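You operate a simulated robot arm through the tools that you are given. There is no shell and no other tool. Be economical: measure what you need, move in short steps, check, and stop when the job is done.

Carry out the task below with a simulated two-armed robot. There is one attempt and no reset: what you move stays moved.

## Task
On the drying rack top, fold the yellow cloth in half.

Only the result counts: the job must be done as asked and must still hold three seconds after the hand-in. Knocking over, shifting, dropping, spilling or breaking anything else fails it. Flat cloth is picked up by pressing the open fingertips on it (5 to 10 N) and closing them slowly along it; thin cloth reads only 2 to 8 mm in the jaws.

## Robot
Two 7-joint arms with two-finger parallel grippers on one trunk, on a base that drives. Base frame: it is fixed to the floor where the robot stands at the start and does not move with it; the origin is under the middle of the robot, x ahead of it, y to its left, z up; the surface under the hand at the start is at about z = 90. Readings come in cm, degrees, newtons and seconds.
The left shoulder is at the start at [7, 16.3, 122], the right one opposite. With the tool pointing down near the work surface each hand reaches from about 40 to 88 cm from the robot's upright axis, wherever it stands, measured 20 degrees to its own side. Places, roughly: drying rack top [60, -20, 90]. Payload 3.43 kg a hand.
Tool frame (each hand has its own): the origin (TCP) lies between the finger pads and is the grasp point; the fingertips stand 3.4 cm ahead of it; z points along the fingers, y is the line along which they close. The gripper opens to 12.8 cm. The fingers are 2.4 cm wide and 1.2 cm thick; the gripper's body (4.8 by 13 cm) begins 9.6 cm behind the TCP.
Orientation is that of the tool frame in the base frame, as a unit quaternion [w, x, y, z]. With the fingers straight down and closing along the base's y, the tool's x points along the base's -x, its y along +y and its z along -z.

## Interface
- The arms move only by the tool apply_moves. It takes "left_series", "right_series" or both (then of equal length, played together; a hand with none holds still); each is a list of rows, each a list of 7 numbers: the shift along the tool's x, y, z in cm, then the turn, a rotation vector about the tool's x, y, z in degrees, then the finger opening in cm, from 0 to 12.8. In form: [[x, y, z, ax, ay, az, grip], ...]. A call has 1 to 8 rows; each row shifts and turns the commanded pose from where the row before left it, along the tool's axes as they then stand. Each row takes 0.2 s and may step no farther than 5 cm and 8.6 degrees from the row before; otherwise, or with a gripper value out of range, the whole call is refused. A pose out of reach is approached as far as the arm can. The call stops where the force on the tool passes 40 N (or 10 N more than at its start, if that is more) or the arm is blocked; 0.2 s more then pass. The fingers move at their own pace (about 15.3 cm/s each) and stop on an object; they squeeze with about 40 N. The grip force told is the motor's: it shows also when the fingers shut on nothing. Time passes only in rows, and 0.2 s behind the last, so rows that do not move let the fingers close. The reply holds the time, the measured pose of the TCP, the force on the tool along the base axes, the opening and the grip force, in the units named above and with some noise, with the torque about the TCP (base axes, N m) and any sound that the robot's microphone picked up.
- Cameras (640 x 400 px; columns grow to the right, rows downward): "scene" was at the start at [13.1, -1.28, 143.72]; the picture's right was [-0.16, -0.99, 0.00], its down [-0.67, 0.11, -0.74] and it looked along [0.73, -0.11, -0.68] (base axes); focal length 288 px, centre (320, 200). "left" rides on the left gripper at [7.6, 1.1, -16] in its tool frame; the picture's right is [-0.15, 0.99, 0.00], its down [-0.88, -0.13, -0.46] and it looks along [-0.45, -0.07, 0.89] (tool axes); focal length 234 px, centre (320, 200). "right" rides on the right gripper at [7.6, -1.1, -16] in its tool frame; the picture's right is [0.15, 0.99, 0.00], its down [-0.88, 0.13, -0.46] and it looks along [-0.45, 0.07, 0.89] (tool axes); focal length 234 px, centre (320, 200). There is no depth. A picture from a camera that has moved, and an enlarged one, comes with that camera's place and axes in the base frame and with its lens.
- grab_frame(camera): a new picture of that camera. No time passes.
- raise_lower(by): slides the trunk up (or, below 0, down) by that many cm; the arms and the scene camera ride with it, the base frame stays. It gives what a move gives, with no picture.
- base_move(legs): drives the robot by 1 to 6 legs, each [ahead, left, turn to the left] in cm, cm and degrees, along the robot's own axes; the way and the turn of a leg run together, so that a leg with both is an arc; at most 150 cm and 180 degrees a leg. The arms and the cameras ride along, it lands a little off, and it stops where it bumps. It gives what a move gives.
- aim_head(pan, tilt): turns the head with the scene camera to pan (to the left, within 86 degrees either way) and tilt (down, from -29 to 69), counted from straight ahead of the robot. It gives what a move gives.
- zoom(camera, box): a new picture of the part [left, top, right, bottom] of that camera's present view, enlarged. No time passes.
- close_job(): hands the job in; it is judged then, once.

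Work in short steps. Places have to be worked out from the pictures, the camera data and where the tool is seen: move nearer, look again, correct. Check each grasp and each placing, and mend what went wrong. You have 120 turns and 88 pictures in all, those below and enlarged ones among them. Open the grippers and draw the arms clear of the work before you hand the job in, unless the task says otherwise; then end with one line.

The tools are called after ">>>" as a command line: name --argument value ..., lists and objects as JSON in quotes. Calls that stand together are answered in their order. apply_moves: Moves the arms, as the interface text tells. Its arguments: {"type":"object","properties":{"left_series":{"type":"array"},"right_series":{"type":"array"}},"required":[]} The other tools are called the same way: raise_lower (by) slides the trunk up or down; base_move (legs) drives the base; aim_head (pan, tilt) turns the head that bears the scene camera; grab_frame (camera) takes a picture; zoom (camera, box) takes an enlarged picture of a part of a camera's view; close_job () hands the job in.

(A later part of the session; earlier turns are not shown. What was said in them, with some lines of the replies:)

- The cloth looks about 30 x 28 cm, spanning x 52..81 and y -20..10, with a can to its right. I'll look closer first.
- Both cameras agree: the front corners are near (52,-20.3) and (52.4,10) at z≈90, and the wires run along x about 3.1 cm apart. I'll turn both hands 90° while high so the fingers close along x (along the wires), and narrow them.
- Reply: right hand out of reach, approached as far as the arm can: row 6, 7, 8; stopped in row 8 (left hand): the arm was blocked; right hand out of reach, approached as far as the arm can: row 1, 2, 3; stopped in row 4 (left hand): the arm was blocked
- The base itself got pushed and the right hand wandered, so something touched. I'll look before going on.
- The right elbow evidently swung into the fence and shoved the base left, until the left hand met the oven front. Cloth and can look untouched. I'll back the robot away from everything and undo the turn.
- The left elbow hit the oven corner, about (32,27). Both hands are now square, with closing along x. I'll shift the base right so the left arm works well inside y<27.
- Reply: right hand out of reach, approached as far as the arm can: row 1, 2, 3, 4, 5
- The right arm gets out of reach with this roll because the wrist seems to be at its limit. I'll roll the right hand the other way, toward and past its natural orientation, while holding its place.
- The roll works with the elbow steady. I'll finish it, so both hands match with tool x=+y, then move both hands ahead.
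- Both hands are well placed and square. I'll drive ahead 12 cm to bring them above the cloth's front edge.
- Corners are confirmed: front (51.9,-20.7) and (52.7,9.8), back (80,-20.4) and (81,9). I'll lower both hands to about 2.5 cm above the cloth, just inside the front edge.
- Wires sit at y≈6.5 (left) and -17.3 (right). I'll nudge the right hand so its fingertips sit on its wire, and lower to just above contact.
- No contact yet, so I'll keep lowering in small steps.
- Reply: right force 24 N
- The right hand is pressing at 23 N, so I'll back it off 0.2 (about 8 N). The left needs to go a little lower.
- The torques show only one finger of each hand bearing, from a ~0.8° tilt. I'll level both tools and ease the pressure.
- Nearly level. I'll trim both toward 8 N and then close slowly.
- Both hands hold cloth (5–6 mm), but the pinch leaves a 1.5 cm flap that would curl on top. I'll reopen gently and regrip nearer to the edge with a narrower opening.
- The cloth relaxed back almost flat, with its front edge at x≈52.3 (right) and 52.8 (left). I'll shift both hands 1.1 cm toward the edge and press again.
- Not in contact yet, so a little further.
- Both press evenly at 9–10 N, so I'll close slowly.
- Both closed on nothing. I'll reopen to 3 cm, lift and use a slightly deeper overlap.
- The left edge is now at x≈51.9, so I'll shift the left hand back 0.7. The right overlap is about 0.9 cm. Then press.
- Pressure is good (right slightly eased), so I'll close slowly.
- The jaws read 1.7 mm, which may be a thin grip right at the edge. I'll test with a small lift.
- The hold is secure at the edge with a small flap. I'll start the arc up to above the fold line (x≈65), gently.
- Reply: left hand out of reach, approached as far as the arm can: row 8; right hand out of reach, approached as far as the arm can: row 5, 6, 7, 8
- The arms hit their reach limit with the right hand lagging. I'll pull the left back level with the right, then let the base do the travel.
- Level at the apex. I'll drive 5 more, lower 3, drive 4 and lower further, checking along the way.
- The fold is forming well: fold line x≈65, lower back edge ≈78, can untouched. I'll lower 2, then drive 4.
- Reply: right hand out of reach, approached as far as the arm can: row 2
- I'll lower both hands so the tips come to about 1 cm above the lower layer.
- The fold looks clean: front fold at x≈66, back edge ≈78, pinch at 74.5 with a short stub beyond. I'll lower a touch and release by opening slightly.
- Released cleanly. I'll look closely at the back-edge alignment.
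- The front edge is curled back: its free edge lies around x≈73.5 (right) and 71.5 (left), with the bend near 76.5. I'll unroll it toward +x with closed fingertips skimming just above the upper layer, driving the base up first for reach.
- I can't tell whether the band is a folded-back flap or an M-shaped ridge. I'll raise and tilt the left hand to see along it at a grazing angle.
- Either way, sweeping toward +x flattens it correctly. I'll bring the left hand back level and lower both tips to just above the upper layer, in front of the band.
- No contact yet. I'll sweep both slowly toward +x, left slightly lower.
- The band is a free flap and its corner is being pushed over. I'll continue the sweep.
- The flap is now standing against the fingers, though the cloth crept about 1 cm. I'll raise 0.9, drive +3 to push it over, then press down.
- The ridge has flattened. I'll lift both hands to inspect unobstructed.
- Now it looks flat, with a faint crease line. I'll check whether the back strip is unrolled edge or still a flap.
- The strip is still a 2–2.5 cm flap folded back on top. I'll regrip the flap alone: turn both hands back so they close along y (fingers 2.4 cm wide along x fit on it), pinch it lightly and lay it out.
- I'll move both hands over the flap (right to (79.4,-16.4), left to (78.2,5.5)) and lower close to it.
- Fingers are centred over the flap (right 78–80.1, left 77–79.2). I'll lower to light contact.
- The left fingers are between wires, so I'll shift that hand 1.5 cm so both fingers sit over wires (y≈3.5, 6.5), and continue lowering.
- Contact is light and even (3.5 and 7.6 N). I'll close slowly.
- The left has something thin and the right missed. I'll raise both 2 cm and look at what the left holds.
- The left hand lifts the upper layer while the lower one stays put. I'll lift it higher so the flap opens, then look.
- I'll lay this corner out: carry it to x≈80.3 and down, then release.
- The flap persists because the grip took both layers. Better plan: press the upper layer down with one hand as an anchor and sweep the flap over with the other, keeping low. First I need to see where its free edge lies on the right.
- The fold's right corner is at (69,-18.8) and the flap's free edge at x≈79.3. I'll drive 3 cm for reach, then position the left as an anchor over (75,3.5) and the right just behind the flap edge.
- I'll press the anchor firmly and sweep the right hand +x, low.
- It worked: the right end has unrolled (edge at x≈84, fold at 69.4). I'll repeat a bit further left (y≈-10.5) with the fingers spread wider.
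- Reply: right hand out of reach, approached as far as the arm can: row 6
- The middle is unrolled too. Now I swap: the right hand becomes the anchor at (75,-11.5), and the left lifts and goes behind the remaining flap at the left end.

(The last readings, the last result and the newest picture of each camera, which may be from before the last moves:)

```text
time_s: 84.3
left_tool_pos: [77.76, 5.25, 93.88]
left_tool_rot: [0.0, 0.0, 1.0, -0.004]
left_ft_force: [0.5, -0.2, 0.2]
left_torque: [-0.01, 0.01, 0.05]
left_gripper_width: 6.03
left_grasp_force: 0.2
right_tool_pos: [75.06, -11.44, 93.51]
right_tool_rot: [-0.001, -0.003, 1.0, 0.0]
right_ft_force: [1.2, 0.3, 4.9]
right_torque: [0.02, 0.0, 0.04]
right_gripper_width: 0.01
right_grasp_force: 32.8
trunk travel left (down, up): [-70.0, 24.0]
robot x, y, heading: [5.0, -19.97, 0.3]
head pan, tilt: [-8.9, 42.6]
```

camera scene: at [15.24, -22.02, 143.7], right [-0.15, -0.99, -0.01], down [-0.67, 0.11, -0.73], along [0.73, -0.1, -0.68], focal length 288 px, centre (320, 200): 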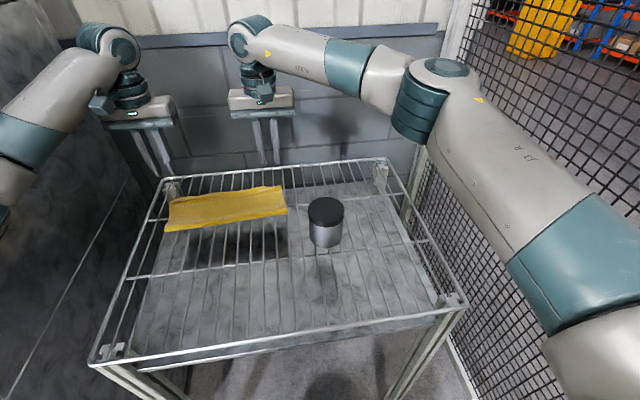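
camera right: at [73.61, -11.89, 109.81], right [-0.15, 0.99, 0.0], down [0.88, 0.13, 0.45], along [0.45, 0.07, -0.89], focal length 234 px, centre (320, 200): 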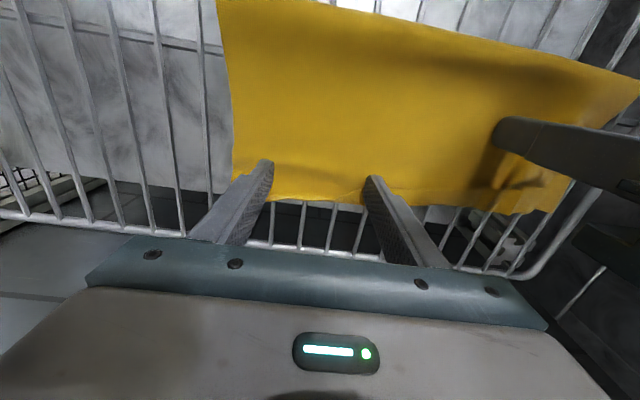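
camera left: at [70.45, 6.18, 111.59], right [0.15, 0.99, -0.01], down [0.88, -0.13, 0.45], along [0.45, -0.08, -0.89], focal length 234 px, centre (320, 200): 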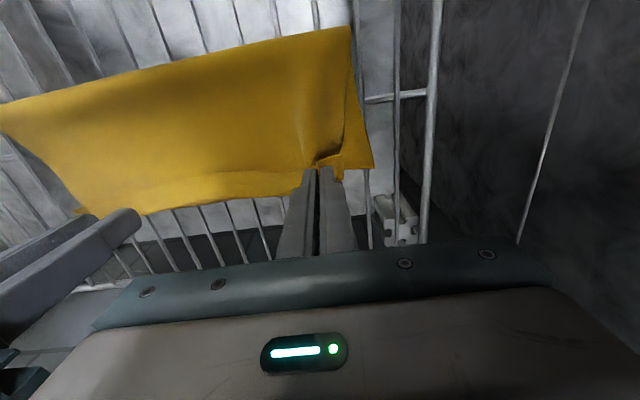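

Now sweep the left hand +x, low, with the right anchored.

>>> apply_moves --left_series '[[0, 0, 0.12, 0, 0, 0, 6], [-0.6, 0, 0, 0, 0, 0, 6], [-0.6, 0, 0, 0, 0, 0, 6], [-0.6, 0, 0, 0, 0, 0, 6], [-0.6, 0, 0, 0, 0, 0, 6], [-0.6, 0, 0, 0, 0, 0, 6], [-0.6, 0, 0, 0, 0, 0, 6], [-0.5, 0, 0, 0, 0, 0, 6]]' --right_series '[[0, 0, 0.06, 0, 0, 0, 0], [0, 0, 0, 0, 0, 0, 0], [0, 0, 0, 0, 0, 0, 0], [0, 0, 0, 0, 0, 0, 0], [0, 0, 0, 0, 0, 0, 0], [0, 0, 0, 0, 0, 0, 0], [0, 0, 0, 0, 0, 0, 0], [0, 0, 0, 0, 0, 0, 0]]'

>>> grab_frame --camera "left"

```text
time_s: 86.1
left_tool_pos: [81.82, 5.2, 93.82]
left_tool_rot: [0.0, 0.001, 1.0, -0.004]
left_ft_force: [0.2, 0.2, -0.8]
left_torque: [-0.01, 0.0, -0.03]
left_gripper_width: 6.05
left_grasp_force: 0.0
right_tool_pos: [74.81, -11.37, 93.57]
right_tool_rot: [0.0, -0.002, 1.0, -0.001]
right_ft_force: [2.5, 0.3, 14.1]
right_torque: [0.0, -0.1, 0.0]
right_gripper_width: 0.01
right_grasp_force: 32.7
trunk travel left (down, up): [-70.0, 24.0]
robot x, y, heading: [4.9, -19.57, 0.6]
head pan, tilt: [-8.9, 42.6]
```

```text
10 pictures are left
camera left: at [74.07, 6.56, 109.9], right [0.15, 0.99, -0.01], down [0.88, -0.13, 0.46], along [0.45, -0.08, -0.89], focal length 234 px, centre (320, 200)
```

left: 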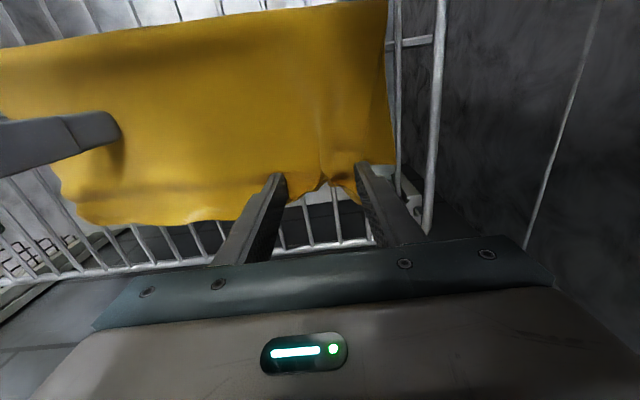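

The left end has opened out. I'll lift both hands clear and judge the alignment.

>>> apply_moves --left_series '[[0, 0, -3, 0, 0, 0, 6], [1.5, 0, -3, 0, 0, 0, 4], [3, 0, -3, 0, 0, 0, 3], [3, 0, -1, 0, 0, 0, 3]]' --right_series '[[0, 0, -3, 0, 0, 0, 0], [0, -1, -3, 0, 0, 0, 2], [0, -1, -3, 0, 0, 0, 3], [0, -1, -1, 0, 0, 0, 3]]'

>>> zoom --camera "scene" --box '[140, 160, 300, 260]'

>>> grab_frame --camera "left"

>>> grab_frame --camera "right"

```text
time_s: 87.1
left_tool_pos: [74.53, 3.77, 104.0]
left_tool_rot: [-0.002, 0.005, 1.0, 0.0]
left_ft_force: [0.0, -0.3, -0.4]
left_torque: [-0.02, -0.02, 0.03]
left_gripper_width: 3.0
left_grasp_force: 0.1
right_tool_pos: [75.04, -15.82, 103.38]
right_tool_rot: [-0.001, -0.001, 1.0, 0.003]
right_ft_force: [0.5, 1.1, -0.2]
right_torque: [-0.05, -0.01, 0.0]
right_gripper_width: 3.0
right_grasp_force: 0.2
trunk travel left (down, up): [-70.0, 24.0]
robot x, y, heading: [4.89, -20.46, 0.0]
head pan, tilt: [-8.9, 42.6]
```

```text
4.00 times, centred on (220, 210) of scene
camera zoom: at [18.08, -22.46, 143.68], right [-0.15, -0.99, -0.01], down [-0.67, 0.11, -0.73], along [0.73, -0.11, -0.68], focal length 1150 px, centre (720, 160)
```

zoom: 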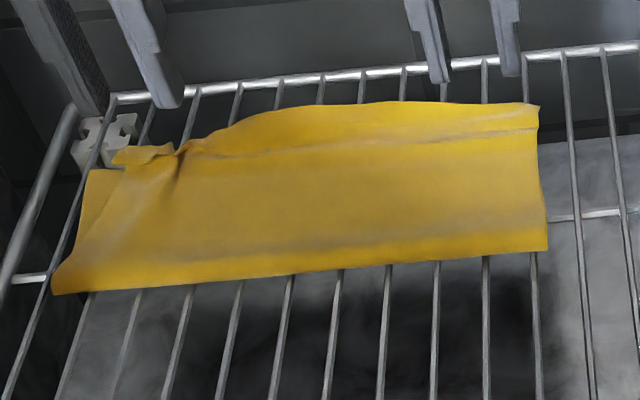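

```text
8 pictures are left
camera left: at [66.87, 5.08, 120.03], right [0.16, 0.99, 0.0], down [0.88, -0.14, 0.45], along [0.45, -0.07, -0.89], focal length 234 px, centre (320, 200)
```

left: 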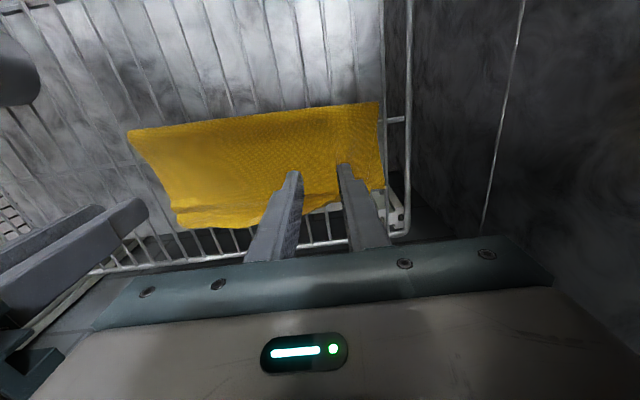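

```text
7 pictures are left
camera right: at [67.49, -17.06, 119.41], right [-0.15, 0.99, 0.01], down [0.88, 0.13, 0.45], along [0.45, 0.07, -0.89], focal length 234 px, centre (320, 200)
```

right: 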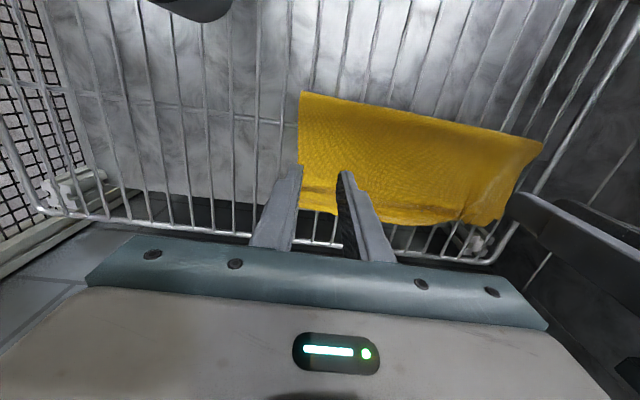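

The upper edge now runs x≈82–84 over a lower edge at about 81, the fold line is at x≈69–70, and the flap is opened out: a clean half fold. I'll raise the arms and back the robot straight off.

>>> apply_moves --left_series '[[0, 0, -3, 0, 0, 0, 3], [0, 0, -3, 0, 0, 0, 3], [0, 0, -2, 0, 0, 0, 3]]' --right_series '[[0, 0, -3, 0, 0, 0, 3], [0, 0, -3, 0, 0, 0, 3], [0, 0, -2, 0, 0, 0, 3]]'

>>> base_move --legs '[[-30, 0, 0]]'

>>> grab_frame --camera "scene"

>>> zoom --camera "scene" --box '[150, 100, 350, 225]'

```text
time_s: 87.9
left_tool_pos: [74.79, 3.67, 111.72]
left_tool_rot: [-0.003, 0.005, 1.0, 0.002]
left_ft_force: [-0.2, -0.4, -0.1]
left_torque: [0.02, 0.01, -0.02]
left_gripper_width: 3.0
left_grasp_force: 0.0
right_tool_pos: [75.16, -15.9, 111.19]
right_tool_rot: [-0.002, -0.001, 1.0, 0.005]
right_ft_force: [0.3, 1.1, 0.3]
right_torque: [0.01, -0.01, 0.02]
right_gripper_width: 2.98
right_grasp_force: 0.1
trunk travel left (down, up): [-70.0, 24.0]
robot x, y, heading: [5.17, -19.7, 0.2]
head pan, tilt: [-8.9, 42.6]
```

```text
time_s: 89.9
left_tool_pos: [44.53, 5.15, 111.53]
left_tool_rot: [-0.001, 0.001, 1.0, -0.005]
left_ft_force: [0.3, -0.5, 0.3]
left_torque: [0.0, 0.01, 0.0]
left_gripper_width: 2.98
left_grasp_force: 0.1
right_tool_pos: [44.9, -14.85, 111.18]
right_tool_rot: [-0.001, -0.002, 1.0, 0.0]
right_ft_force: [1.3, 0.3, -0.4]
right_torque: [-0.01, 0.04, 0.0]
right_gripper_width: 3.0
right_grasp_force: 0.1
trunk travel left (down, up): [-70.0, 24.0]
robot x, y, heading: [-25.17, -20.05, 0.1]
head pan, tilt: [-8.9, 42.6]
```

```text
6 pictures are left
camera scene: at [-11.94, -21.21, 143.71], right [-0.15, -0.99, 0.0], down [-0.67, 0.1, -0.74], along [0.73, -0.11, -0.68], focal length 288 px, centre (320, 200)
```

scene: 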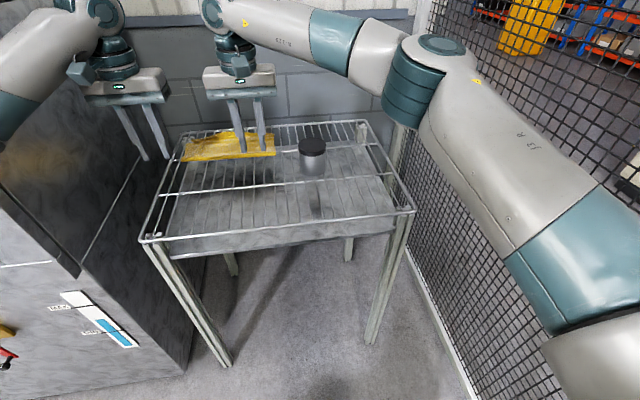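

```text
3.20 times, centred on (250, 162) of scene
camera zoom: at [-11.94, -21.21, 143.71], right [-0.15, -0.99, 0.0], down [-0.67, 0.1, -0.74], along [0.73, -0.11, -0.68], focal length 920 px, centre (544, 320)
```

zoom: 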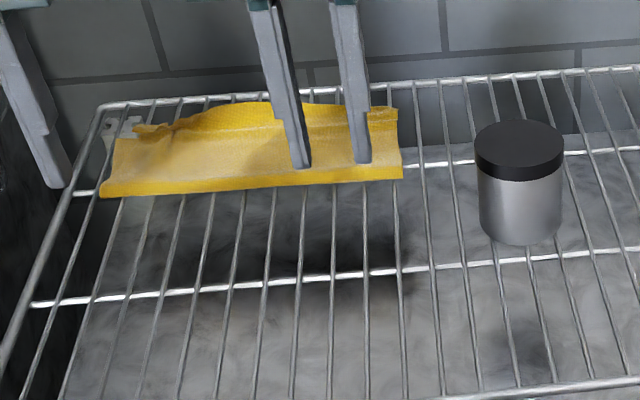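

The cloth lies folded on the rack and the can stands untouched. I'll open the grippers fully and hand in.

>>> apply_moves --left_series '[[0, 0, -1, 0, 0, 0, 6], [0, 0, -1, 0, 0, 0, 6]]' --right_series '[[0, 0, -1, 0, 0, 0, 6], [0, 0, -1, 0, 0, 0, 6]]'

>>> close_job

```text
time_s: 90.5
left_tool_pos: [44.41, 5.32, 113.75]
left_tool_rot: [-0.001, 0.001, 1.0, -0.004]
left_ft_force: [0.2, 0.1, 0.3]
left_torque: [-0.02, -0.02, 0.04]
left_gripper_width: 6.01
left_grasp_force: 0.1
right_tool_pos: [44.9, -14.78, 113.29]
right_tool_rot: [0.0, -0.001, 1.0, -0.002]
right_ft_force: [-0.4, 0.3, -0.4]
right_torque: [-0.01, -0.02, 0.01]
right_gripper_width: 6.01
right_grasp_force: 0.0
trunk travel left (down, up): [-70.0, 24.0]
robot x, y, heading: [-25.09, -19.93, 0.3]
head pan, tilt: [-8.9, 42.6]
```

```text
The job is handed in.
```

The yellow cloth is folded in half on the drying rack top, with its top edge about 1.5–3 cm off the bottom edge and a small wrinkle near the left corner; the can is untouched and the arms are clear, though early on the left arm bumped the oven front and pushed the robot's base.
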